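You operate a simulated robot arm through the tools that you are given. There is no shell and no other tool. Be economical: measure what you need, move in short steps, check, and stop when the job is done.

You are at the controls of a simulated two-armed robot. One attempt, no reset.

JOB
Put the dosing cup in the bottom of the basin. Fetch the rinse bottle and stand it on the top of the blue cupboard. Take the sponge and put it in the small bowl. Take the red cup and put it on the wooden bench top. Fetch the strainer and set it on the high shelf. Take the lid off the round tin and lay it down on the top of the pot cupboard. Take the cream jar marked "rinse" from the worktop and put it on top of the soap flakes box there. Shut the washer door. Any order will do. Set down upright: rinse bottle, red cup, cream jar.

It is judged by the outcome, as a careful person would: the job done as asked, and still so three seconds after it is handed in. It fails if anything else is knocked over, pushed out of place, dropped, spilled or broken. Lids that push on must go on centred and level and be pressed home; caps that screw on are set level and turned clockwise until they are tight.

ROBOT AND FRAMES
Two 7-joint arms with two-finger grippers on one trunk, on a base that drives. Base frame: it is fixed to the floor where the robot stands at the start and does not move with it; the origin is under the middle of the robot, x ahead of it, y to its left, z up. Units: mm, degrees, N and s.
The left shoulder is at the start at [51, 164, 1105], the right one opposite. With the tool pointing down near the work surface each hand reaches from about 100 to 400 mm from the robot's upright axis, wherever it stands, measured 20 degrees to its own side. Places, roughly: bottom of the basin (19x33 cm) [460, 320, 680]; cream jar [-750, 500, 750]; dosing cup (8x8x8 cm) [500, -200, 300]; high shelf (17x146 cm) [640, -1280, 1780]; red cup (7x7x8 cm) [-900, 1200, 800]; rinse bottle [750, 1000, 1000]; round tin (9x9x8 cm) [-900, 1700, 800]; small bowl (15x15x6 cm) [-1000, 1500, 800]; soap flakes box [-750, 750, 750]; sponge (6x4x4 cm) [-700, 1000, 800]; strainer (8x8x4 cm) [-800, 1500, 800]; top of the blue cupboard [1600, 2600, 800]; washer door [400, -1500, 400]; wooden bench top [-900, 2700, 800]. Payload 2.45 kg a hand.
The tool frame of a hand sits at the grasp point between the pads (the TCP): z along the fingers, y along the line on which they close. The tips reach 26 mm beyond it. Largest opening 96 mm; the body of the gripper starts 69 mm behind the TCP.
Orientation is that of the tool frame in the base frame, as a unit quaternion [x, y, z, w]. With the fingers straight down and closing along the base's y, the tool's x points along the base's -x, its y along +y and its z along -z.

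CONTROLS
- The arms move only by the tool nudge_tool. It takes "left_increments", "right_increments" or both (then of equal length, played together; a hand with none holds still); each is a list of rows, each a list of 7 numbers: the shift along the tool's x, y, z in m, then the turn, a rotation vector about the tool's x, y, z in degrees, then the opening in per cent of the stroke, from 0 (shut) to 100 (fully open). In form: [[tx, ty, tz, rx, ry, rz, grip], ...]. A call has 1 to 20 rows; each row is the pose to reach, as a shift and turn from the pose commanded when the call began, along the tool's axes at that moment. Rows are played at 5 a second. More than 50 mm and 8.6 degrees between two rows, or a gripper value outside its range, and nothing of the call is played. Where a pose cannot be reached the arm comes as near as it can. A force on the tool above 40 N (or 10 N above the force at the start of the call, whichever is more), or a blocked arm, ends the call early, and 0.2 s more pass. Each finger halts on what it meets, pressing with about 31 N; the grip force reading is that of the motor and also rises with nothing between the fingers. The clock runs only during rows and for 0.2 s after the last one: add rows that repeat a pose to give the fingers time. It gives the time, the measured TCP pose, the force on the tool (base axes), the opening and the grip force at its end, in the units of the frame above (readings bear some noise), with the torque about the TCP (base axes, N m) and any sound that the robot's microphone picked up.
- Cameras (640 x 400 px; columns grow to the right, rows downward): "scene" is now at [111.9, 29.7, 1560.3]; the picture's right is [0.38, -0.93, -0.00], its down [-0.85, -0.34, -0.40] and it looks along [0.37, 0.15, -0.91] (base axes); focal length 214 px, centre (320, 200). "left" rides on the left gripper at [82, -3, -98] in its tool frame; the picture's right is [0.04, 1.00, 0.00], its down [-0.73, 0.03, -0.68] and it looks along [-0.68, 0.03, 0.73] (tool axes); focal length 256 px, centre (320, 200). "right" rides on the right gripper at [82, 3, -98] in its tool frame; the picture's right is [-0.04, 1.00, 0.00], its down [-0.73, -0.03, -0.68] and it looks along [-0.68, -0.03, 0.73] (tool axes); focal length 256 px, centre (320, 200). There is no depth. A picture from a camera that has moved, and an enlarged one, comes with that camera's place and axes in the base frame and with its lens.
- camera(camera): a new picture of that camera. No time passes.
- lift_body(by): slides the trunk up (or, below 0, down) by that many mm; the arms and the scene camera ride with it, the base frame stays. It gives what a move gives, with no picture.
- roll_base(legs): drives the robot by 1 to 6 legs, each [ahead, left, turn to the left] in mm, mm and degrees, along the robot's own axes; the way and the turn of a leg run together, so that a leg with both is an arc; at most 1500 mm and 180 degrees a leg. The arms and the cameras ride along, it lands a little off, and it stops where it bumps. It gives what a move gives.
- head_to(pan, tilt): turns the head with the scene camera to pan (to the left, within 120 degrees either way) and tilt (down, from -29 to 69), counted from straight ahead of the robot. It gives what a move gives.
- zoom(camera, box): a new picture of the part [left, top, right, bottom] of that camera's present view, enlarged. No time passes.
- job_done(): hands the job in; it is judged then, once.

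Work in short steps. Places have to be worked out from the pictures, the camera data and where the tool is seen: move nearer, look again, correct. Check each grasp and each placing, and mend what went wrong. You have 207 turns and 202 pictures in all, those below and enlarged ones among them. Open the grippers and draw the arms clear of the work before you hand the job in, unless the task says otherwise; then end with one line.

The tools are called as a command line: name --argument value ..., lists and objects as JSON in quotes. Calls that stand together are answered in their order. nudge_tool: Moves the arms, as the interface text tells. Its arguments: {"type":"object","properties":{"left_increments":{"type":"array"},"right_increments":{"type":"array"}},"required":[]} The other tools are called the same way: lift_body (by) slides the trunk up or down; roll_base (legs) drives the base; head_to (pan, tilt) turns the head that bears the scene camera; camera (camera) takes a picture; zoom (camera, box) takes an enlarged picture of a part of a camera's view; job_done () hands the job in.

At the start:

```text
time: 0.0
left_position: [447.9, 464.2, 999.0]
left_tcp_rot: [0.001, 1.0, 0.001, -0.001]
left_ft_force: [0.3, 0.3, 0.3]
left_torque: [0.0, 0.0, 0.02]
left_gripper_width: 95.9
left_grasp_force: 0.1
right_position: [383.4, 11.4, 999.6]
right_tcp_rot: [0.0, 1.0, -0.001, 0.0]
right_ft_force: [0.1, 0.0, -0.3]
right_torque: [0.01, 0.0, -0.02]
right_gripper_width: 95.8
right_grasp_force: 0.1
trunk travel left (down, up): [-275.0, 292.0]
robot x, y, heading: [0.3, 0.2, -0.1]
head pan, tilt: [22.2, 65.6]
```

scene: 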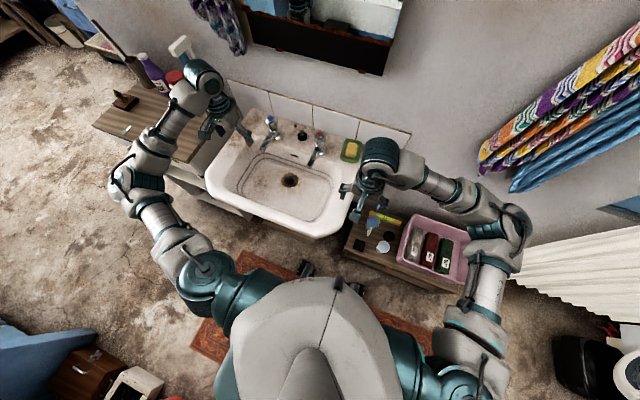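
right: 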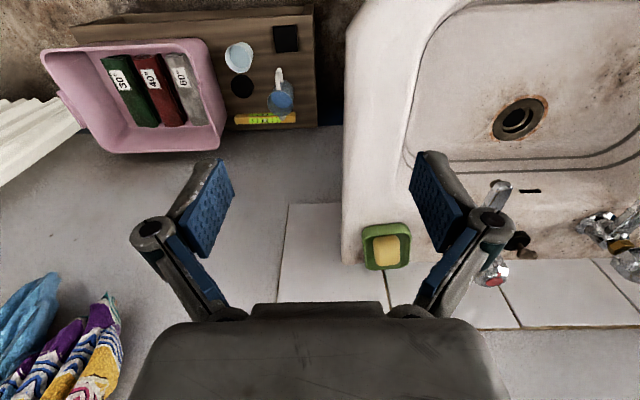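
left: 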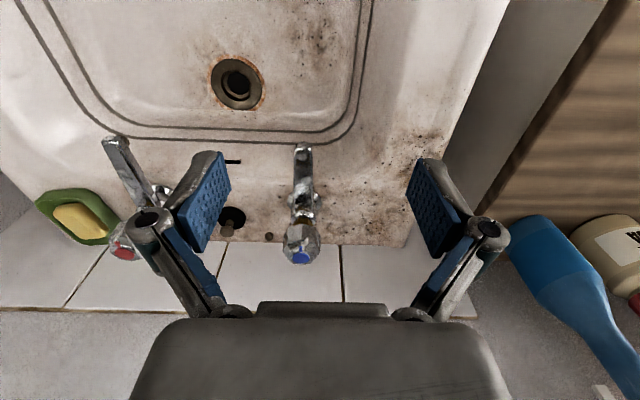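

I look around first: the low stand ahead right, and the worktop behind.

zoom --camera "scene" --box '[320, 180, 480, 280]'

head_to --pan 60 --tilt 25

camera --camera "scene"

head_to --pan 118 --tilt 30

camera --camera "scene"

head_to --pan -60 --tilt 25

camera --camera "scene"

```text
4.00 times, centred on (400, 230) of scene
camera zoom: at [111.9, 29.7, 1560.3], right [0.38, -0.93, 0.0], down [-0.85, -0.34, -0.4], along [0.37, 0.15, -0.91], focal length 858 px, centre (0, 80)
```

zoom: 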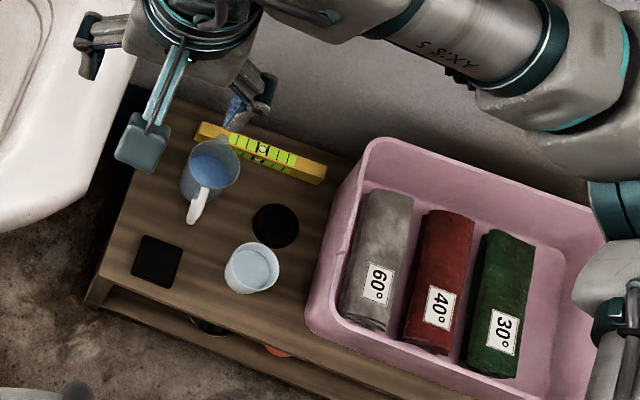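

```text
time: 1.1
left_position: [440.8, 463.1, 1002.1]
left_tcp_rot: [0.0, 1.0, 0.0, 0.003]
left_ft_force: [0.1, 0.2, 0.2]
left_torque: [0.0, 0.0, -0.02]
left_gripper_width: 96.1
left_grasp_force: 0.0
right_position: [376.5, 9.3, 1002.8]
right_tcp_rot: [0.0, 1.0, 0.0, 0.003]
right_ft_force: [-0.9, 0.1, 1.1]
right_torque: [0.01, -0.03, -0.04]
right_gripper_width: 95.8
right_grasp_force: 0.1
trunk travel left (down, up): [-275.0, 292.0]
robot x, y, heading: [2.7, -0.1, 0.0]
head pan, tilt: [60.0, 25.0]
```

```text
197 pictures are left
camera scene: at [103.2, 87.0, 1616.4], right [0.87, -0.5, -0.01], down [-0.22, -0.37, -0.9], along [0.45, 0.78, -0.43], focal length 214 px, centre (320, 200)
```

scene: 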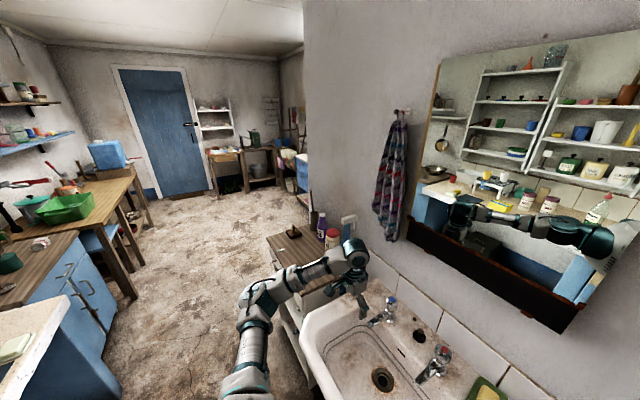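

```text
time: 2.3
left_position: [439.7, 463.1, 1002.5]
left_tcp_rot: [0.0, 1.0, 0.001, 0.004]
left_ft_force: [0.1, 0.1, 0.1]
left_torque: [0.04, -0.01, -0.03]
left_gripper_width: 96.2
left_grasp_force: 0.0
right_position: [374.9, 9.4, 1002.2]
right_tcp_rot: [0.0, 1.0, 0.0, 0.004]
right_ft_force: [0.5, 0.4, 1.5]
right_torque: [-0.01, -0.04, -0.04]
right_gripper_width: 96.1
right_grasp_force: 0.0
trunk travel left (down, up): [-275.0, 292.0]
robot x, y, heading: [0.1, -3.3, 0.2]
head pan, tilt: [118.0, 30.0]
```

```text
196 pictures are left
camera scene: at [14.2, 87.1, 1609.3], right [0.88, 0.47, -0.01], down [0.23, -0.44, -0.87], along [-0.41, 0.76, -0.5], focal length 214 px, centre (320, 200)
```

scene: 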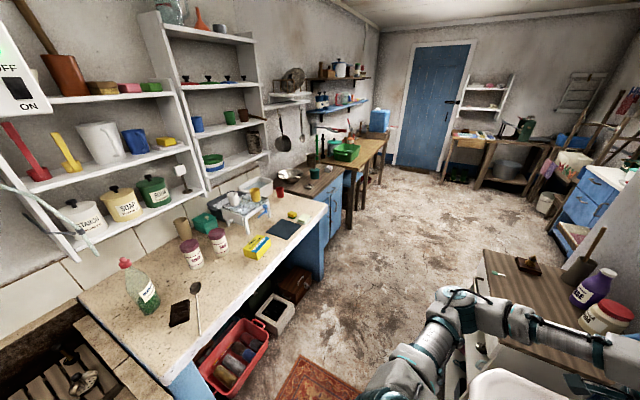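

```text
time: 5.0
left_position: [439.3, 462.5, 1003.8]
left_tcp_rot: [0.0, 1.0, 0.001, 0.003]
left_ft_force: [0.2, 0.1, -0.5]
left_torque: [0.0, -0.01, 0.01]
left_gripper_width: 96.0
left_grasp_force: 0.0
right_position: [375.0, 9.0, 1002.1]
right_tcp_rot: [0.0, 1.0, 0.0, 0.003]
right_ft_force: [0.1, 0.3, -0.1]
right_torque: [0.0, -0.01, 0.0]
right_gripper_width: 96.0
right_grasp_force: 0.0
trunk travel left (down, up): [-275.0, 292.0]
robot x, y, heading: [-1.6, -4.6, -0.1]
head pan, tilt: [-60.0, 25.0]
```

```text
195 pictures are left
camera scene: at [102.8, -72.7, 1616.9], right [-0.87, -0.5, 0.01], down [-0.22, 0.36, -0.91], along [0.45, -0.79, -0.42], focal length 214 px, centre (320, 200)
```

scene: 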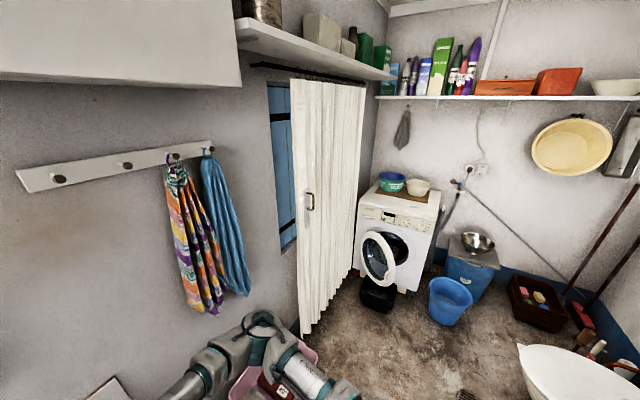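

The low stand at right ahead holds the cups. I look closely at it to tell which is the dosing cup, and down by the base.

zoom --camera "right" --box '[200, 20, 330, 140]'

head_to --pan -25 --tilt 65

camera --camera "scene"

```text
3.33 times, centred on (265, 80) of right
camera zoom: at [294.8, 12.6, 1100.7], right [0.04, 1.0, 0.0], down [0.73, -0.03, 0.68], along [0.68, -0.03, -0.73], focal length 853 px, centre (503, 600)
```

zoom: 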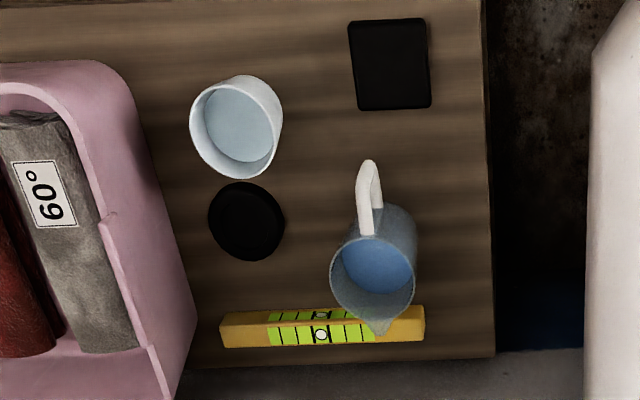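

```text
time: 6.1
left_position: [440.4, 463.2, 1004.7]
left_tcp_rot: [0.0, 1.0, 0.001, 0.003]
left_ft_force: [0.3, -1.1, 0.1]
left_torque: [0.0, 0.02, 0.0]
left_gripper_width: 96.0
left_grasp_force: 0.2
right_position: [376.0, 9.7, 1003.5]
right_tcp_rot: [0.0, 1.0, 0.0, 0.004]
right_ft_force: [-0.5, 0.3, 0.6]
right_torque: [-0.01, 0.01, 0.01]
right_gripper_width: 96.1
right_grasp_force: 0.3
trunk travel left (down, up): [-275.0, 292.0]
robot x, y, heading: [-1.9, 4.5, 0.4]
head pan, tilt: [-25.0, 65.0]
```

```text
193 pictures are left
camera scene: at [111.2, -18.8, 1561.1], right [-0.42, -0.91, 0.01], down [-0.82, 0.38, -0.42], along [0.38, -0.18, -0.91], focal length 214 px, centre (320, 200)
```

scene: 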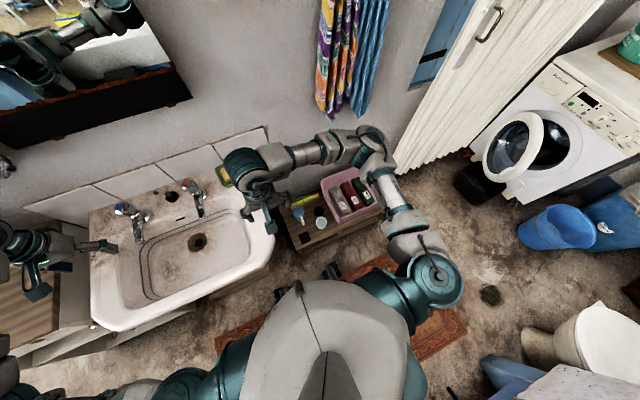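

The dosing cup is the white beaker, roughly at [472,-208] with its rim near z 340–370. I drive a little closer, then carry the right hand above it at height and look.

roll_base --legs '[[60, 0, 0]]'

nudge_tool --right_increments '[[0, -0.045, 0, 0, 0, 0, 100], [0, -0.09, 0, 0, 0, 0, 100], [0.0, -0.135, 0, 0, 0, 0, 100], [0.0, -0.175, 0, 0, 0, 0, 100], [0.0, -0.175, 0.045, 0, 0, 0, 100], [0.0, -0.175, 0.09, 0, 0, 0, 100], [0.0, -0.175, 0.135, 0, 0, 0, 100], [0.0, -0.175, 0.18, 0, 0, 0, 100], [0.0, -0.175, 0.225, 0, 0, 0, 100], [0.0, -0.175, 0.27, 0, 0, 0, 100], [0.0, -0.175, 0.31, 0, 0, 0, 100], [0.0, -0.175, 0.31, 0, 0, 0, 100]]'

camera --camera "right"

camera --camera "scene"

```text
time: 7.0
left_position: [498.3, 463.3, 1004.3]
left_tcp_rot: [0.001, 1.0, 0.001, 0.001]
left_ft_force: [0.3, -0.1, 0.9]
left_torque: [-0.02, 0.03, -0.01]
left_gripper_width: 96.1
left_grasp_force: 0.1
right_position: [434.4, 8.0, 1003.2]
right_tcp_rot: [0.0, 1.0, 0.001, 0.003]
right_ft_force: [0.4, 0.5, -0.3]
right_torque: [0.01, 0.01, 0.0]
right_gripper_width: 95.9
right_grasp_force: 0.2
trunk travel left (down, up): [-275.0, 292.0]
robot x, y, heading: [60.4, 3.5, 0.1]
head pan, tilt: [-25.0, 65.0]
```

```text
time: 9.6
left_position: [492.3, 462.1, 1007.2]
left_tcp_rot: [0.001, 1.0, 0.002, 0.006]
left_ft_force: [0.4, -1.1, -0.1]
left_torque: [0.03, 0.02, -0.03]
left_gripper_width: 95.9
left_grasp_force: 0.1
right_position: [430.9, -168.2, 695.1]
right_tcp_rot: [-0.001, 1.0, 0.001, 0.007]
right_ft_force: [-0.7, 0.1, 0.0]
right_torque: [0.03, 0.02, -0.01]
right_gripper_width: 96.1
right_grasp_force: 0.1
trunk travel left (down, up): [-275.0, 292.0]
robot x, y, heading: [58.9, 2.5, 0.1]
head pan, tilt: [-25.0, 65.0]
```

```text
192 pictures are left
camera right: at [350.2, -165.5, 791.8], right [0.04, 1.0, 0.0], down [0.72, -0.03, 0.69], along [0.69, -0.02, -0.72], focal length 256 px, centre (320, 200)
```

right: 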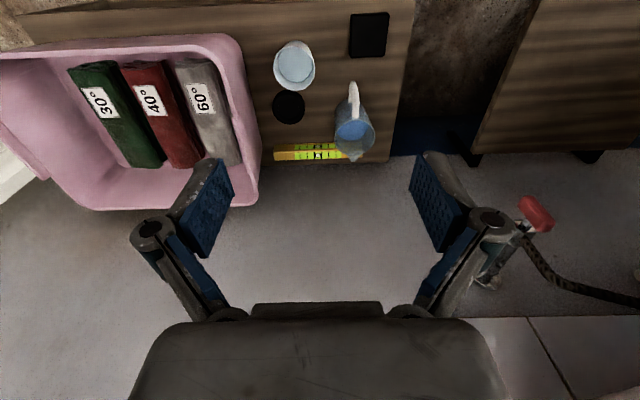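

```text
191 pictures are left
camera scene: at [168.6, -20.8, 1561.2], right [-0.42, -0.91, 0.0], down [-0.82, 0.38, -0.42], along [0.38, -0.18, -0.91], focal length 214 px, centre (320, 200)
```

scene: 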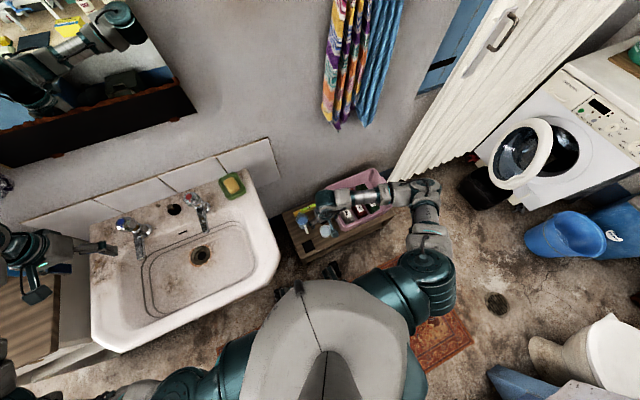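

Cup rim looks to be about [472,-206,360]. I move forward 40 and down 130 and look again.

nudge_tool --right_increments '[[-0.04, 0, 0, 0, 0, 0, 100], [-0.04, 0, 0.045, 0, 0, 0, 80], [-0.04, 0, 0.09, 0, 0, 0, 60], [-0.04, 0, 0.135, 0, 0, 0, 50], [-0.04, 0, 0.135, 0, 0, 0, 50]]'

camera --camera "right"

```text
time: 10.8
left_position: [491.8, 460.7, 1007.0]
left_tcp_rot: [0.0, 1.0, 0.002, 0.007]
left_ft_force: [-0.5, 0.0, -0.5]
left_torque: [0.0, -0.04, -0.01]
left_gripper_width: 96.0
left_grasp_force: 0.1
right_position: [473.7, -167.0, 557.6]
right_tcp_rot: [0.0, 1.0, 0.0, 0.008]
right_ft_force: [-0.7, 0.4, -0.1]
right_torque: [0.01, 0.05, 0.01]
right_gripper_width: 48.1
right_grasp_force: 0.0
trunk travel left (down, up): [-275.0, 292.0]
robot x, y, heading: [57.8, -1.2, 0.1]
head pan, tilt: [-25.0, 65.0]
```

```text
190 pictures are left
camera right: at [392.7, -164.9, 656.3], right [0.04, 1.0, 0.0], down [0.72, -0.03, 0.69], along [0.69, -0.02, -0.72], focal length 256 px, centre (320, 200)
```

right: 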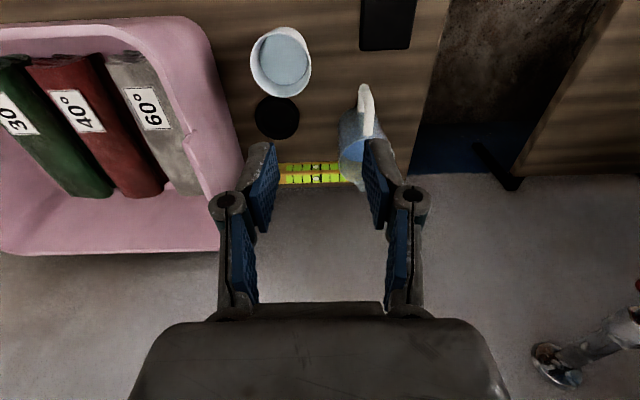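

The rim lies near [476,-207], height still uncertain (300–360). I go down another 110 and recheck.

nudge_tool --right_increments '[[0, 0, 0.045, 0, 0, 0, 50], [0, 0, 0.09, 0, 0, 0, 50], [0, 0, 0.11, 0, 0, 0, 50], [0, 0, 0.11, 0, 0, 0, 50]]'

camera --camera "right"

```text
time: 11.8
left_position: [491.4, 462.4, 1007.3]
left_tcp_rot: [0.001, 1.0, 0.003, 0.006]
left_ft_force: [1.1, 0.3, 0.5]
left_torque: [-0.03, -0.02, -0.01]
left_gripper_width: 95.9
left_grasp_force: 0.1
right_position: [476.3, -167.0, 451.1]
right_tcp_rot: [-0.001, 1.0, 0.002, 0.007]
right_ft_force: [-0.4, -0.9, -0.4]
right_torque: [0.0, -0.03, -0.04]
right_gripper_width: 47.9
right_grasp_force: 0.0
trunk travel left (down, up): [-275.0, 292.0]
robot x, y, heading: [57.5, -2.8, 0.2]
head pan, tilt: [-25.0, 65.0]
```

```text
189 pictures are left
camera right: at [394.6, -164.7, 548.0], right [0.04, 1.0, 0.0], down [0.72, -0.03, 0.69], along [0.69, -0.02, -0.72], focal length 256 px, centre (320, 200)
```

right: 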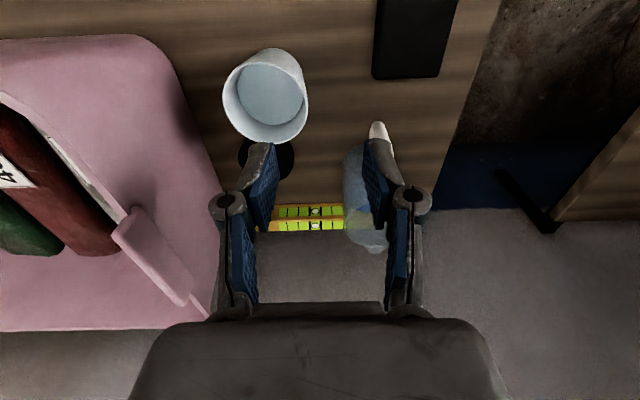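

Rim is about [476,-210,345], radius 35. I shift 8 mm right, straddle the left wall with one finger inside, and go down to z≈322.

nudge_tool --right_increments '[[0, -0.008, 0.02, 0, 0, 0, 50], [0, -0.008, 0.055, 0, 0, 0, 50], [0, -0.008, 0.09, 0, 0, 0, 50], [0, -0.008, 0.128, 0, 0, 0, 50], [0, -0.008, 0.128, 0, 0, 0, 50]]'

camera --camera "right"

```text
time: 13.0
left_position: [492.1, 461.4, 1007.2]
left_tcp_rot: [0.001, 1.0, 0.002, 0.006]
left_ft_force: [0.1, -0.3, 0.3]
left_torque: [-0.01, 0.01, 0.0]
left_gripper_width: 96.0
left_grasp_force: 0.1
right_position: [458.3, -174.7, 338.5]
right_tcp_rot: [-0.001, 1.0, 0.003, 0.006]
right_ft_force: [0.2, 0.2, 0.1]
right_torque: [0.0, 0.0, 0.0]
right_gripper_width: 48.1
right_grasp_force: 0.1
right hand out of reach, approached as far as the arm can: row 4, 5
trunk travel left (down, up): [-275.0, 292.0]
robot x, y, heading: [60.0, -1.8, 0.0]
head pan, tilt: [-25.0, 65.0]
```

```text
188 pictures are left
camera right: at [378.2, -172.1, 436.8], right [0.04, 1.0, 0.0], down [0.72, -0.03, 0.69], along [0.69, -0.02, -0.72], focal length 256 px, centre (320, 200)
```

right: 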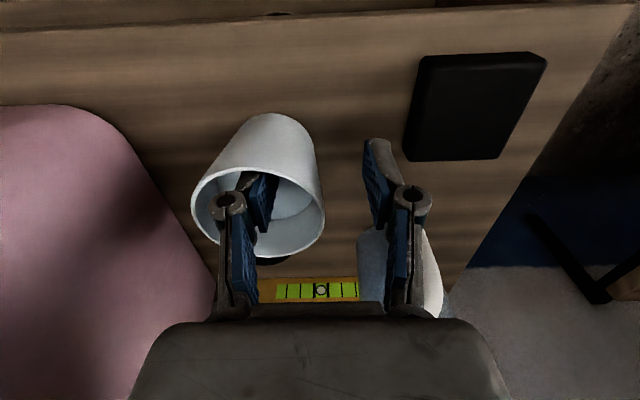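

The arm is at its limit, with a finger inside the cup. I raise the hand 40, lower the trunk by 80 afterwards, then set x right.

nudge_tool --right_increments '[[0, 0, -0.04, 0, 0, 0, 50], [0, 0, -0.08, 0, 0, 0, 50], [-0.005, 0, -0.08, 0, 0, 0, 50]]'

lift_body --by -80

camera --camera "right"

```text
time: 13.8
left_position: [491.1, 461.8, 1005.3]
left_tcp_rot: [0.001, 1.0, 0.001, 0.006]
left_ft_force: [0.9, -0.2, -0.9]
left_torque: [0.04, 0.0, 0.03]
left_gripper_width: 96.0
left_grasp_force: 0.1
right_position: [461.4, -175.4, 423.7]
right_tcp_rot: [0.0, 1.0, 0.0, 0.007]
right_ft_force: [0.2, 0.5, -1.1]
right_torque: [0.0, -0.01, 0.04]
right_gripper_width: 48.3
right_grasp_force: 0.1
trunk travel left (down, up): [-275.0, 292.0]
robot x, y, heading: [59.2, 3.3, -0.0]
head pan, tilt: [-25.0, 65.0]
```

```text
time: 15.0
left_position: [490.1, 460.7, 928.8]
left_tcp_rot: [0.0, 1.0, 0.002, 0.008]
left_ft_force: [-1.0, 0.3, -0.1]
left_torque: [-0.02, 0.02, -0.02]
left_gripper_width: 96.2
left_grasp_force: 0.1
right_position: [462.8, -173.6, 343.1]
right_tcp_rot: [-0.001, 1.0, 0.002, 0.008]
right_ft_force: [0.4, -0.3, -0.2]
right_torque: [0.02, 0.01, 0.03]
right_gripper_width: 48.2
right_grasp_force: 0.0
trunk travel left (down, up): [-195.0, 372.0]
robot x, y, heading: [61.9, -0.8, 0.1]
head pan, tilt: [-25.0, 65.0]
```

```text
187 pictures are left
camera right: at [381.2, -171.1, 441.3], right [0.04, 1.0, 0.0], down [0.72, -0.03, 0.69], along [0.69, -0.02, -0.72], focal length 256 px, centre (320, 200)
```

right: 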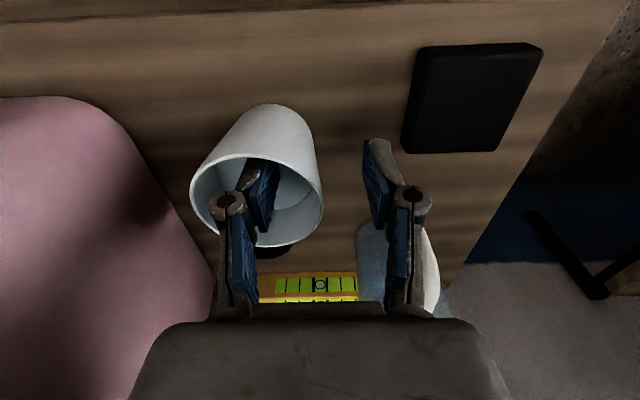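

Rim centre now reads [474,-206,345]; I move forward 12, down 20, and close on the wall.

nudge_tool --right_increments '[[-0.012, 0.002, 0, 0, 0, 0, 50], [-0.012, 0.002, 0.02, 0, 0, 0, 50], [-0.012, 0.002, 0.02, 0, 0, 0, 30], [-0.012, 0.002, 0.02, 0, 0, 0, 0], [-0.012, 0.002, 0.02, 0, 0, 0, 0], [-0.012, 0.002, 0.02, 0, 0, 0, 0], [-0.012, 0.002, 0.0, 0, 0, 0, 0], [-0.012, 0.002, -0.03, 0, 0, 0, 0]]'

camera --camera "right"

```text
time: 16.8
left_position: [492.0, 460.2, 927.7]
left_tcp_rot: [0.001, 1.0, 0.001, 0.007]
left_ft_force: [-0.3, 0.0, -0.3]
left_torque: [-0.01, 0.0, 0.02]
left_gripper_width: 96.1
left_grasp_force: 0.0
right_position: [473.1, -173.2, 374.6]
right_tcp_rot: [-0.001, 1.0, 0.002, 0.006]
right_ft_force: [0.6, -0.6, -0.4]
right_torque: [0.06, -0.01, -0.03]
right_gripper_width: 6.0
right_grasp_force: 30.7
trunk travel left (down, up): [-195.0, 372.0]
robot x, y, heading: [58.2, 0.0, -0.3]
head pan, tilt: [-25.0, 65.0]
```

```text
186 pictures are left
camera right: at [392.4, -168.6, 471.3], right [0.04, 1.0, 0.0], down [0.72, -0.03, 0.69], along [0.69, -0.02, -0.72], focal length 256 px, centre (320, 200)
```

right: 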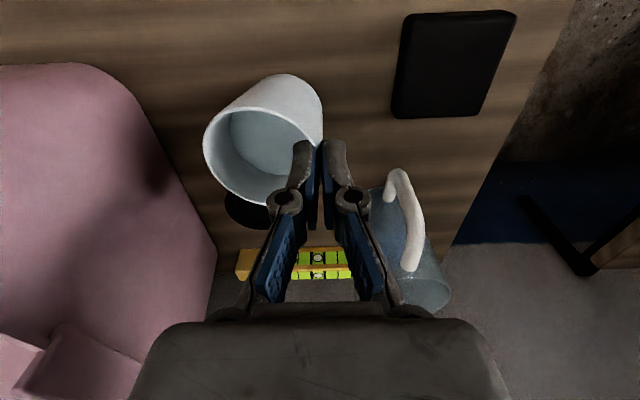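

The cup is held (6 mm wall). I raise the trunk back and lift the hand well above the basin.

lift_body --by 120

nudge_tool --right_increments '[[0, 0, -0.05, 0, 0, 0, 0], [0, 0, -0.1, 0, 0, 0, 0], [0, 0, -0.15, 0, 0, 0, 0], [0, 0, -0.2, 0, 0, 0, 0], [0, 0, -0.25, 0, 0, 0, 0], [0, 0, -0.3, 0, 0, 0, 0], [0, 0, -0.35, 0, 0, 0, 0], [0, 0, -0.4, 0, 0, 0, 0], [0, 0, -0.45, 0, 0, 0, 0], [0, 0, -0.5, 0, 0, 0, 0], [0, 0, -0.55, 0, 0, 0, 0], [0, 0, -0.55, 0, 0, 0, 0]]'

head_to --pan 25 --tilt 65

camera --camera "scene"

```text
time: 18.3
left_position: [491.6, 460.5, 1046.7]
left_tcp_rot: [0.001, 1.0, 0.002, 0.005]
left_ft_force: [-0.1, -0.5, -1.0]
left_torque: [0.01, 0.02, 0.0]
left_gripper_width: 96.0
left_grasp_force: 0.1
right_position: [473.4, -172.8, 492.2]
right_tcp_rot: [0.0, 1.0, 0.001, 0.006]
right_ft_force: [0.3, 0.4, -0.9]
right_torque: [0.02, 0.04, -0.04]
right_gripper_width: 6.0
right_grasp_force: 30.8
trunk travel left (down, up): [-315.0, 252.0]
robot x, y, heading: [58.1, -2.4, -0.1]
head pan, tilt: [-25.0, 65.0]
```

```text
time: 20.9
left_position: [491.2, 460.6, 1047.5]
left_tcp_rot: [0.001, 1.0, 0.002, 0.006]
left_ft_force: [-0.3, -0.3, -0.4]
left_torque: [0.01, 0.01, 0.0]
left_gripper_width: 96.2
left_grasp_force: 0.0
right_position: [463.9, -171.9, 1045.7]
right_tcp_rot: [-0.001, 1.0, 0.001, 0.007]
right_ft_force: [-0.4, -0.8, -0.8]
right_torque: [0.04, 0.0, -0.05]
right_gripper_width: 5.8
right_grasp_force: 30.7
trunk travel left (down, up): [-315.0, 252.0]
robot x, y, heading: [56.0, -4.0, -0.2]
head pan, tilt: [-25.0, 65.0]
```

```text
time: 22.1
left_position: [491.5, 461.0, 1047.6]
left_tcp_rot: [0.001, 1.0, 0.002, 0.007]
left_ft_force: [0.0, -0.2, 0.3]
left_torque: [-0.01, -0.01, 0.01]
left_gripper_width: 96.2
left_grasp_force: 0.1
right_position: [465.9, -170.6, 1045.2]
right_tcp_rot: [0.0, 1.0, 0.002, 0.007]
right_ft_force: [0.1, -0.3, -0.7]
right_torque: [0.02, 0.0, -0.02]
right_gripper_width: 5.9
right_grasp_force: 31.2
trunk travel left (down, up): [-315.0, 252.0]
robot x, y, heading: [57.7, 0.3, 0.3]
head pan, tilt: [25.0, 65.0]
```

```text
185 pictures are left
camera scene: at [147.5, 30.7, 1601.7], right [0.42, -0.91, 0.0], down [-0.83, -0.38, -0.41], along [0.38, 0.18, -0.91], focal length 214 px, centre (320, 200)
```

scene: 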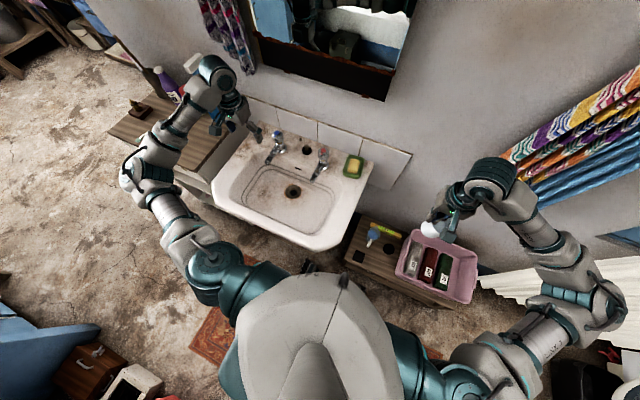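

Basin bottom centre is about [465,310]. I raise the left hand out of the way and carry the cup across to y≈300 at height.

nudge_tool --left_increments '[[0, 0, -0.05, 0, 0, 0, 100], [0, 0, -0.1, 0, 0, 0, 100], [0, 0, -0.15, 0, 0, 0, 100], [0, 0, -0.15, 0, 0, 0, 100], [0, 0, -0.15, 0, 0, 0, 100], [0, 0, -0.15, 0, 0, 0, 100], [0, 0, -0.15, 0, 0, 0, 100], [0, 0, -0.15, 0, 0, 0, 100], [0, 0, -0.15, 0, 0, 0, 100], [0, 0, -0.15, 0, 0, 0, 100], [0, 0, -0.15, 0, 0, 0, 100]]' --right_increments '[[0, 0.045, 0, 0, 0, 0, 0], [0, 0.09, 0, 0, 0, 0, 0], [0, 0.135, 0, 0, 0, 0, 0], [0, 0.18, 0, 0, 0, 0, 0], [0, 0.225, 0, 0, 0, 0, 0], [0, 0.27, 0, 0, 0, 0, 0], [0, 0.315, 0, 0, 0, 0, 0], [0.005, 0.36, 0, 0, 0, 0, 0], [0.01, 0.405, 0, 0, 0, 0, 0], [0.014, 0.44, 0, 0, 0, 0, 0], [0.014, 0.44, 0, 0, 0, 0, 0]]'

camera --camera "right"

camera --camera "scene"

```text
time: 24.5
left_position: [491.9, 459.5, 1195.6]
left_tcp_rot: [0.001, 1.0, 0.002, 0.007]
left_ft_force: [0.1, -0.6, -0.2]
left_torque: [-0.03, 0.01, -0.01]
left_gripper_width: 96.3
left_grasp_force: 0.0
right_position: [454.4, 243.2, 1045.7]
right_tcp_rot: [0.002, 1.0, 0.003, 0.007]
right_ft_force: [-0.9, -0.3, -0.9]
right_torque: [0.01, 0.01, 0.02]
right_gripper_width: 6.0
right_grasp_force: 30.9
right hand out of reach, approached as far as the arm can: row 10, 11
trunk travel left (down, up): [-315.0, 252.0]
robot x, y, heading: [60.6, -2.0, -0.0]
head pan, tilt: [25.0, 65.0]
```

```text
184 pictures are left
camera right: at [373.2, 247.1, 1142.6], right [0.04, 1.0, 0.01], down [0.72, -0.03, 0.69], along [0.69, -0.02, -0.72], focal length 256 px, centre (320, 200)
```

right: 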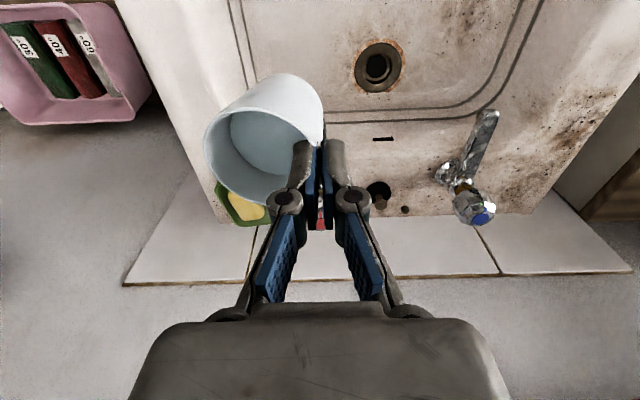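

```text
183 pictures are left
camera scene: at [148.6, 34.8, 1601.5], right [0.42, -0.91, 0.0], down [-0.83, -0.38, -0.41], along [0.37, 0.17, -0.91], focal length 214 px, centre (320, 200)
```

scene: 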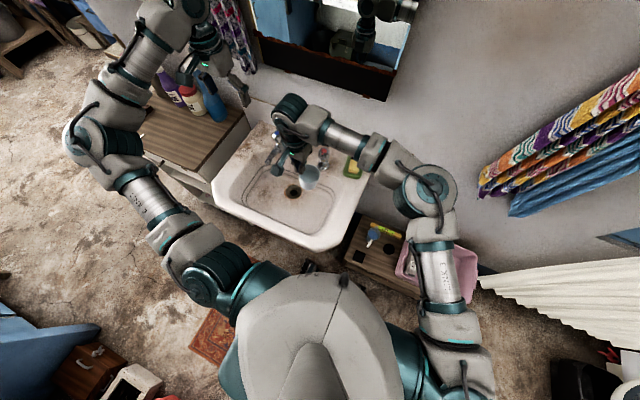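

I shift the base 50 mm left so the cup hangs over the middle of the bowl, then lower.

roll_base --legs '[[0, 50, 0]]'

nudge_tool --right_increments '[[0, 0, 0.05, 0, 0, 0, 0], [0, 0, 0.1, 0, 0, 0, 0], [0, 0, 0.15, 0, 0, 0, 0], [0, 0, 0.2, 0, 0, 0, 0], [0, 0, 0.22, 0, 0, 0, 0], [0, 0, 0.22, 0, 0, 0, 0]]'

camera --camera "right"

camera --camera "scene"

```text
time: 26.0
left_position: [468.7, 535.4, 1196.5]
left_tcp_rot: [-0.002, 1.0, -0.007, 0.016]
left_ft_force: [-0.2, 1.5, -1.0]
left_torque: [-0.14, -0.07, 0.0]
left_gripper_width: 95.8
left_grasp_force: 0.1
right_position: [435.7, 316.2, 1048.5]
right_tcp_rot: [0.002, 1.0, -0.005, 0.017]
right_ft_force: [-2.3, 0.4, -0.9]
right_torque: [-0.01, -0.15, -0.01]
right_gripper_width: 6.0
right_grasp_force: 30.6
trunk travel left (down, up): [-315.0, 252.0]
robot x, y, heading: [62.2, 56.1, 0.2]
head pan, tilt: [25.0, 65.0]
stopped in leg 1: the robot was blocked; the commanded pose is now the measured one
```

```text
time: 27.6
left_position: [463.3, 481.7, 1215.6]
left_tcp_rot: [0.004, 1.0, 0.01, 0.026]
left_ft_force: [0.3, 0.7, -0.8]
left_torque: [-0.08, -0.01, 0.0]
left_gripper_width: 96.1
left_grasp_force: 0.1
right_position: [439.4, 274.9, 839.9]
right_tcp_rot: [0.004, 1.0, 0.011, 0.021]
right_ft_force: [-0.3, 1.2, -1.4]
right_torque: [0.0, -0.03, 0.02]
right_gripper_width: 6.1
right_grasp_force: 30.6
trunk travel left (down, up): [-315.0, 252.0]
robot x, y, heading: [56.4, 41.5, 0.2]
head pan, tilt: [25.0, 65.0]
stopped in row 6 (right hand): the arm was blocked; the commanded pose is now the measured one
```

```text
182 pictures are left
camera right: at [356.7, 276.5, 934.9], right [0.05, 1.0, 0.02], down [0.7, -0.05, 0.71], along [0.71, -0.02, -0.71], focal length 256 px, centre (320, 200)
```

right: 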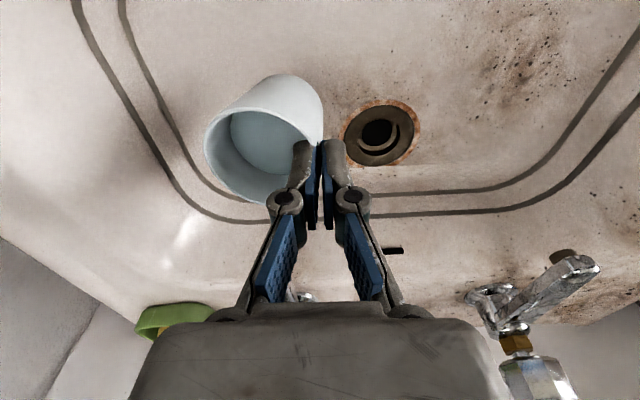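

```text
181 pictures are left
camera scene: at [146.3, 55.8, 1602.0], right [0.42, -0.91, -0.01], down [-0.83, -0.38, -0.42], along [0.38, 0.19, -0.91], focal length 214 px, centre (320, 200)
```

scene: 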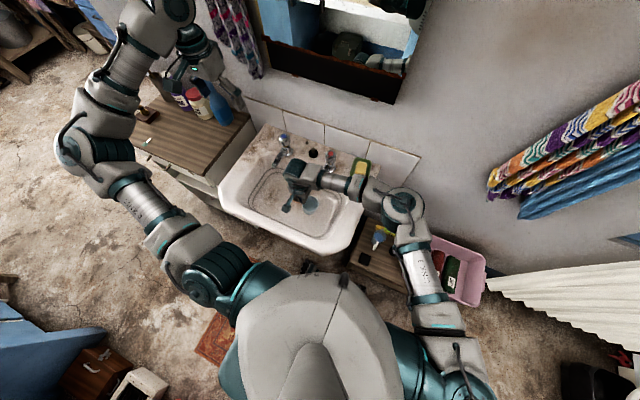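

The body has tilted back ~2.5°, so something on the left arm likely presses the wall. I draw the left hand back toward the robot 120 mm, and check.

nudge_tool --left_increments '[[0.04, 0, 0, 0, 0, 0, 100], [0.08, 0, 0, 0, 0, 0, 100], [0.12, 0, 0, 0, 0, 0, 100], [0.12, 0, 0, 0, 0, 0, 100]]'

head_to --pan 45 --tilt 45

camera --camera "scene"

```text
time: 28.6
left_position: [383.2, 478.1, 1185.7]
left_tcp_rot: [0.004, 1.0, 0.004, 0.02]
left_ft_force: [0.2, -0.4, -0.7]
left_torque: [0.01, -0.01, 0.02]
left_gripper_width: 95.9
left_grasp_force: 0.0
left hand out of reach, approached as far as the arm can: row 2, 3, 4
right_position: [439.4, 291.2, 835.9]
right_tcp_rot: [0.004, 1.0, 0.004, 0.02]
right_ft_force: [-2.0, 0.2, -1.2]
right_torque: [-0.03, -0.09, 0.0]
right_gripper_width: 6.3
right_grasp_force: 31.3
trunk travel left (down, up): [-315.0, 252.0]
robot x, y, heading: [56.8, 47.0, -0.2]
head pan, tilt: [25.0, 65.0]
```

```text
time: 29.4
left_position: [384.7, 469.0, 1190.2]
left_tcp_rot: [0.004, 1.0, 0.008, 0.02]
left_ft_force: [0.1, -0.2, 0.0]
left_torque: [-0.03, -0.03, 0.02]
left_gripper_width: 95.9
left_grasp_force: 0.0
right_position: [440.9, 283.9, 835.6]
right_tcp_rot: [0.004, 1.0, 0.006, 0.019]
right_ft_force: [0.1, 0.0, -0.7]
right_torque: [0.01, -0.07, 0.03]
right_gripper_width: 6.0
right_grasp_force: 31.3
trunk travel left (down, up): [-315.0, 252.0]
robot x, y, heading: [60.6, 45.6, 0.1]
head pan, tilt: [45.0, 45.0]
```

```text
180 pictures are left
camera scene: at [149.3, 108.0, 1626.5], right [0.71, -0.71, 0.0], down [-0.51, -0.5, -0.7], along [0.49, 0.5, -0.71], focal length 214 px, centre (320, 200)
```

scene: 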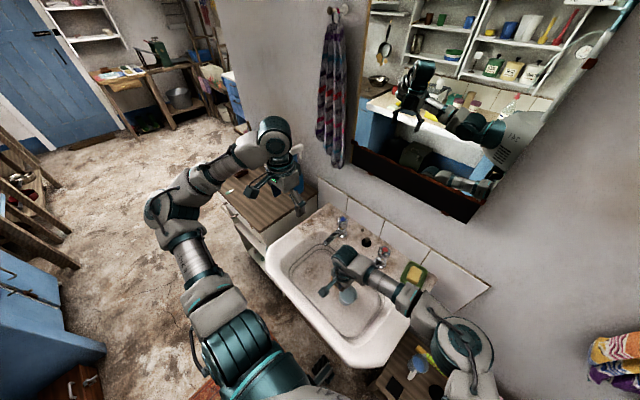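

The body still reads a ~2° nose-up tilt. I look closer at the right arm against the basin and at the base front.

head_to --pan 5 --tilt 60

camera --camera "scene"

zoom --camera "scene" --box '[200, 130, 440, 280]'

```text
time: 30.5
left_position: [385.7, 482.7, 1184.2]
left_tcp_rot: [0.003, 1.0, 0.003, 0.02]
left_ft_force: [0.4, 0.5, 0.5]
left_torque: [0.01, -0.02, -0.02]
left_gripper_width: 96.0
left_grasp_force: 0.1
right_position: [441.4, 293.8, 833.1]
right_tcp_rot: [0.005, 1.0, 0.002, 0.02]
right_ft_force: [-1.0, 0.9, -1.1]
right_torque: [-0.02, -0.1, -0.02]
right_gripper_width: 6.0
right_grasp_force: 30.8
trunk travel left (down, up): [-315.0, 252.0]
robot x, y, heading: [60.0, 42.5, 0.0]
head pan, tilt: [5.0, 60.0]
```

```text
179 pictures are left
camera scene: at [158.3, 87.0, 1606.6], right [0.09, -1.0, 0.02], down [-0.87, -0.09, -0.49], along [0.49, 0.03, -0.87], focal length 214 px, centre (320, 200)
```

scene: 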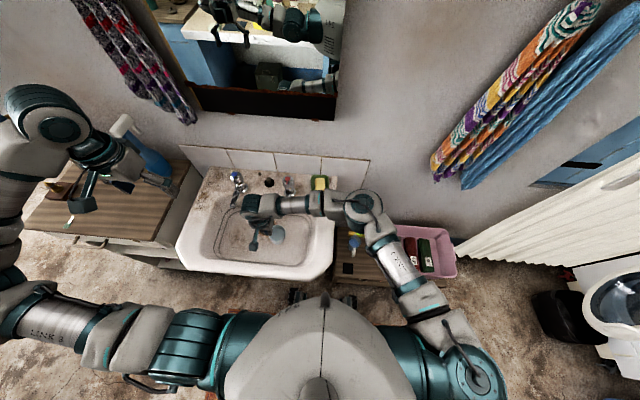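

```text
2.67 times, centred on (320, 205) of scene
camera zoom: at [158.3, 87.0, 1606.6], right [0.09, -1.0, 0.02], down [-0.87, -0.09, -0.49], along [0.49, 0.03, -0.87], focal length 572 px, centre (320, 187)
```

zoom: 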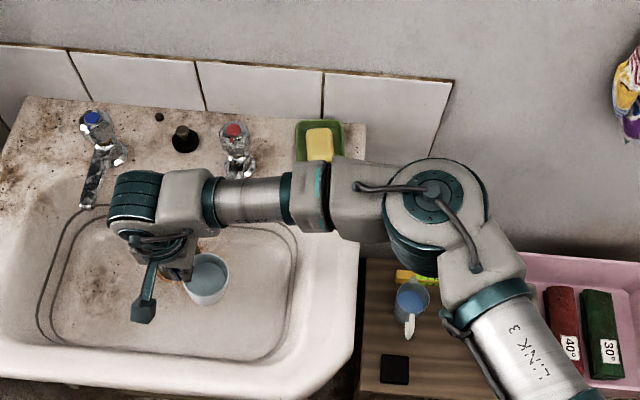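

The right elbow seems jammed toward the wall. I lift the cup again, back off, and shift left so the right arm can reach straight ahead.

nudge_tool --right_increments '[[0, 0, -0.05, 0, 0, 0, 0], [0, 0, -0.1, 0, 0, 0, 0], [0, 0, -0.15, 0, 0, 0, 0], [0, 0, -0.2, 0, 0, 0, 0], [0, 0, -0.2, 0, 0, 0, 0]]'

roll_base --legs '[[-120, 0, 0], [0, 250, 0]]'

camera --camera "scene"

```text
time: 31.7
left_position: [384.4, 441.8, 1197.3]
left_tcp_rot: [0.006, 1.0, 0.019, 0.02]
left_ft_force: [0.6, -0.2, 0.1]
left_torque: [-0.01, 0.0, 0.02]
left_gripper_width: 96.2
left_grasp_force: 0.0
right_position: [435.8, 254.8, 1042.3]
right_tcp_rot: [0.006, 1.0, 0.016, 0.019]
right_ft_force: [1.4, -0.2, -1.3]
right_torque: [0.04, 0.06, 0.01]
right_gripper_width: 6.4
right_grasp_force: 30.9
trunk travel left (down, up): [-315.0, 252.0]
robot x, y, heading: [58.7, 32.6, -0.1]
head pan, tilt: [5.0, 60.0]
```

```text
time: 34.3
left_position: [263.8, 687.9, 1200.5]
left_tcp_rot: [0.006, 1.0, 0.023, 0.02]
left_ft_force: [0.2, -0.5, 0.7]
left_torque: [0.02, 0.01, -0.02]
left_gripper_width: 95.9
left_grasp_force: 0.1
right_position: [315.4, 502.4, 1043.8]
right_tcp_rot: [0.005, 1.0, 0.019, 0.021]
right_ft_force: [2.3, -1.2, -0.1]
right_torque: [0.04, 0.14, 0.02]
right_gripper_width: 6.0
right_grasp_force: 30.4
trunk travel left (down, up): [-315.0, 252.0]
robot x, y, heading: [-62.4, 290.5, -0.2]
head pan, tilt: [5.0, 60.0]
```

```text
177 pictures are left
camera scene: at [29.9, 297.9, 1608.8], right [0.09, -1.0, 0.0], down [-0.86, -0.08, -0.5], along [0.49, 0.04, -0.87], focal length 214 px, centre (320, 200)
```

scene: 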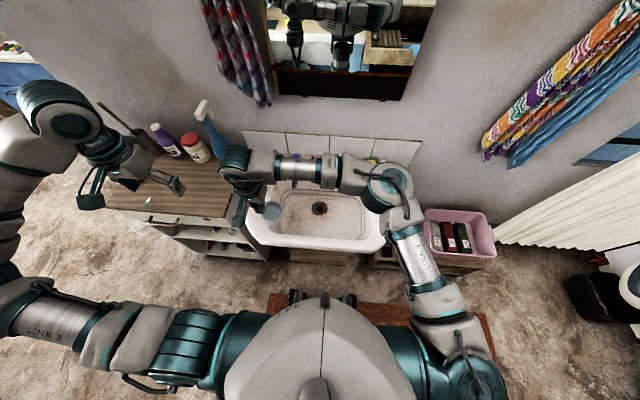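

Now the right shoulder faces the basin. I level both hands and bring the cup to about [455,300] at height.

nudge_tool --left_increments '[[0, 0, 0, 1.1, 1.1, 0, 100], [0, 0, 0, 2.3, 2.3, 0, 100], [0, 0, 0, 2.3, 2.3, 0, 100], [0, 0, 0, 2.3, 2.3, 0, 100], [0, 0, 0, 2.3, 2.3, 0, 100], [0, 0, 0, 2.3, 2.3, 0, 100]]' --right_increments '[[-0.028, -0.04, 0, 1.1, 1.1, 0, 0], [-0.056, -0.08, 0, 2, 2.3, 0, 0], [-0.084, -0.12, 0, 2, 2.3, 0, 0], [-0.112, -0.16, 0, 2, 2.3, 0, 0], [-0.14, -0.2, 0, 2, 2.3, 0, 0], [-0.14, -0.2, 0, 2, 2.3, 0, 0]]'

camera --camera "right"

camera --camera "scene"

```text
time: 35.9
left_position: [256.6, 717.3, 1194.5]
left_tcp_rot: [0.004, 1.0, -0.009, 0.002]
left_ft_force: [0.1, 0.9, -0.5]
left_torque: [-0.01, 0.01, 0.02]
left_gripper_width: 95.9
left_grasp_force: 0.1
right_position: [445.4, 326.8, 1043.7]
right_tcp_rot: [0.002, 1.0, -0.008, 0.002]
right_ft_force: [-1.2, 0.3, -1.2]
right_torque: [-0.06, -0.11, -0.04]
right_gripper_width: 5.9
right_grasp_force: 30.8
trunk travel left (down, up): [-315.0, 252.0]
robot x, y, heading: [-63.0, 296.6, 0.0]
head pan, tilt: [5.0, 60.0]
stopped in row 6 (left hand): the arm was blocked; the commanded pose is now the measured one
```

```text
176 pictures are left
camera right: at [364.3, 332.9, 1143.8], right [0.05, 1.0, -0.02], down [0.73, -0.02, 0.68], along [0.68, -0.04, -0.73], focal length 256 px, centre (320, 200)
```

right: 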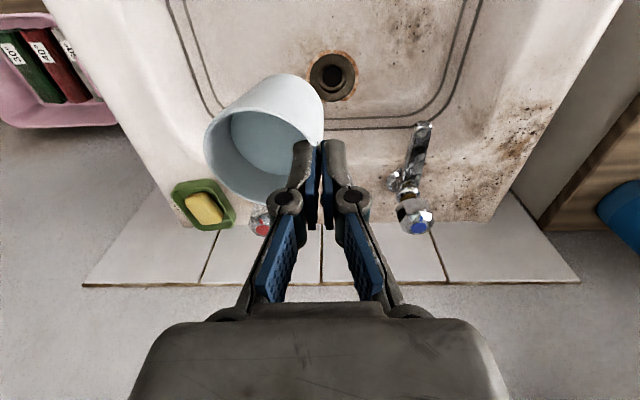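

```text
175 pictures are left
camera scene: at [29.9, 339.7, 1608.1], right [0.09, -1.0, 0.02], down [-0.86, -0.09, -0.5], along [0.49, 0.03, -0.87], focal length 214 px, centre (320, 200)
```

scene: 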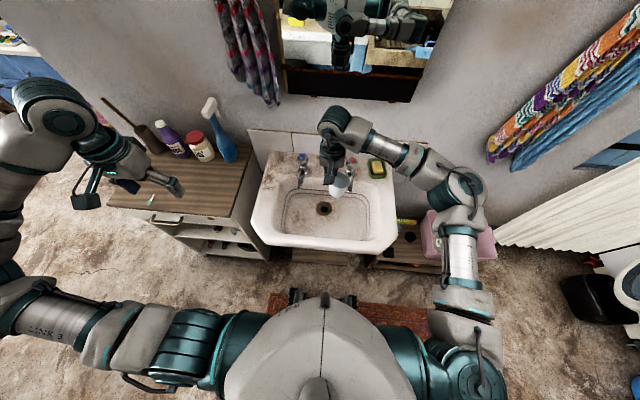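

The trunk is swaying and the left arm is in an awkward pose. I bring the left hand back to a natural, lower pose and let things settle.

nudge_tool --left_increments '[[-0.03, 0, 0.03, 0, 0, 0, 100], [-0.05, 0, 0.06, 0, 0, 0, 100], [-0.06, 0, 0.1, 0, 0, 0, 100], [-0.06, 0, 0.13, 0, 0, 0, 100], [-0.06, 0, 0.13, 0, 0, 0, 100], [-0.06, 0, 0.13, 0, 0, 0, 100], [-0.06, 0, 0.13, 0, 0, 0, 100], [-0.06, 0, 0.13, 0, 0, 0, 100]]'

nudge_tool --right_increments '[[0, 0, 0, 0, 0, 0, 0], [0, 0, 0, 0, 0, 0, 0], [0, 0, 0, 0, 0, 0, 0]]'

nudge_tool --right_increments '[[0, 0, 0, 0, 0, 0, 0], [0, 0, 0, 0, 0, 0, 0]]'

```text
time: 37.7
left_position: [317.9, 711.7, 1065.9]
left_tcp_rot: [0.003, 1.0, -0.006, 0.003]
left_ft_force: [0.3, 0.1, -0.5]
left_torque: [0.01, -0.01, 0.03]
left_gripper_width: 96.1
left_grasp_force: 0.1
right_position: [445.3, 323.6, 1044.4]
right_tcp_rot: [0.004, 1.0, -0.007, 0.004]
right_ft_force: [0.0, 0.5, -1.8]
right_torque: [-0.02, -0.06, 0.02]
right_gripper_width: 5.8
right_grasp_force: 30.7
trunk travel left (down, up): [-315.0, 252.0]
robot x, y, heading: [-60.6, 296.4, 0.1]
head pan, tilt: [5.0, 60.0]
```

```text
time: 38.5
left_position: [316.1, 716.2, 1062.4]
left_tcp_rot: [0.002, 1.0, -0.009, 0.002]
left_ft_force: [-0.5, 1.2, 0.0]
left_torque: [-0.07, -0.02, -0.01]
left_gripper_width: 96.0
left_grasp_force: 0.1
right_position: [445.1, 329.2, 1045.3]
right_tcp_rot: [0.002, 1.0, -0.009, 0.004]
right_ft_force: [-0.3, 2.2, -0.4]
right_torque: [-0.09, -0.08, 0.01]
right_gripper_width: 6.1
right_grasp_force: 31.2
trunk travel left (down, up): [-315.0, 252.0]
robot x, y, heading: [-61.9, 297.7, 0.0]
head pan, tilt: [5.0, 60.0]
```

```text
time: 39.1
left_position: [316.8, 693.8, 1071.2]
left_tcp_rot: [0.004, 1.0, 0.0, 0.003]
left_ft_force: [-0.6, -0.1, -0.4]
left_torque: [0.02, -0.03, 0.02]
left_gripper_width: 96.1
left_grasp_force: 0.1
right_position: [444.4, 306.0, 1045.8]
right_tcp_rot: [0.004, 1.0, 0.001, 0.002]
right_ft_force: [0.2, -0.8, -1.3]
right_torque: [0.04, 0.01, 0.02]
right_gripper_width: 6.1
right_grasp_force: 30.6
trunk travel left (down, up): [-315.0, 252.0]
robot x, y, heading: [-64.6, 292.3, -0.0]
head pan, tilt: [5.0, 60.0]
```

Slight sway remains, centred near y 310. I lower the cup toward the bowl: forward 15, down 270.

nudge_tool --right_increments '[[-0.015, 0, 0.04, 0, 0, 0, 0], [-0.015, 0, 0.08, 0, 0, 0, 0], [-0.015, 0, 0.12, 0, 0, 0, 0], [-0.015, 0, 0.16, 0, 0, 0, 0], [-0.015, 0, 0.2, 0, 0, 0, 0], [-0.015, 0, 0.24, 0, 0, 0, 0], [-0.015, 0, 0.27, 0, 0, 0, 0], [-0.015, 0, 0.27, 0, 0, 0, 0], [-0.015, 0, 0.27, 0, 0, 0, 0]]'

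camera --camera "right"

zoom --camera "scene" --box '[220, 120, 460, 270]'

```text
time: 41.1
left_position: [316.6, 709.4, 1065.6]
left_tcp_rot: [0.004, 1.0, -0.006, 0.002]
left_ft_force: [-0.3, 0.6, -0.2]
left_torque: [0.0, -0.01, -0.03]
left_gripper_width: 96.1
left_grasp_force: 0.1
right_position: [459.7, 317.5, 775.8]
right_tcp_rot: [0.003, 1.0, -0.006, 0.004]
right_ft_force: [4.2, 3.1, 19.7]
right_torque: [-0.36, -0.49, 0.08]
right_gripper_width: 6.0
right_grasp_force: 31.5
trunk travel left (down, up): [-315.0, 252.0]
robot x, y, heading: [-64.0, 295.7, -0.0]
head pan, tilt: [5.0, 60.0]
```

```text
174 pictures are left
camera right: at [379.0, 322.0, 873.8], right [0.05, 1.0, -0.01], down [0.73, -0.03, 0.69], along [0.68, -0.04, -0.73], focal length 256 px, centre (320, 200)
```

right: 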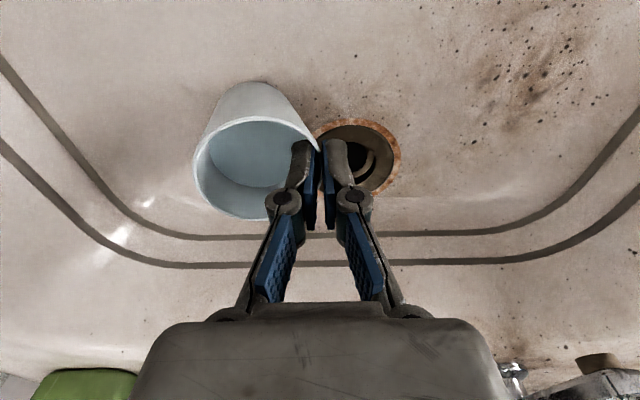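

```text
2.67 times, centred on (340, 195) of scene
camera zoom: at [27.8, 320.5, 1608.9], right [0.09, -1.0, 0.01], down [-0.86, -0.08, -0.5], along [0.5, 0.04, -0.87], focal length 572 px, centre (267, 213)
```

zoom: 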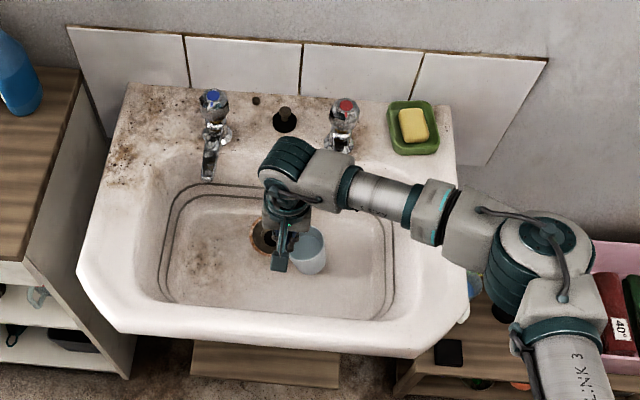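

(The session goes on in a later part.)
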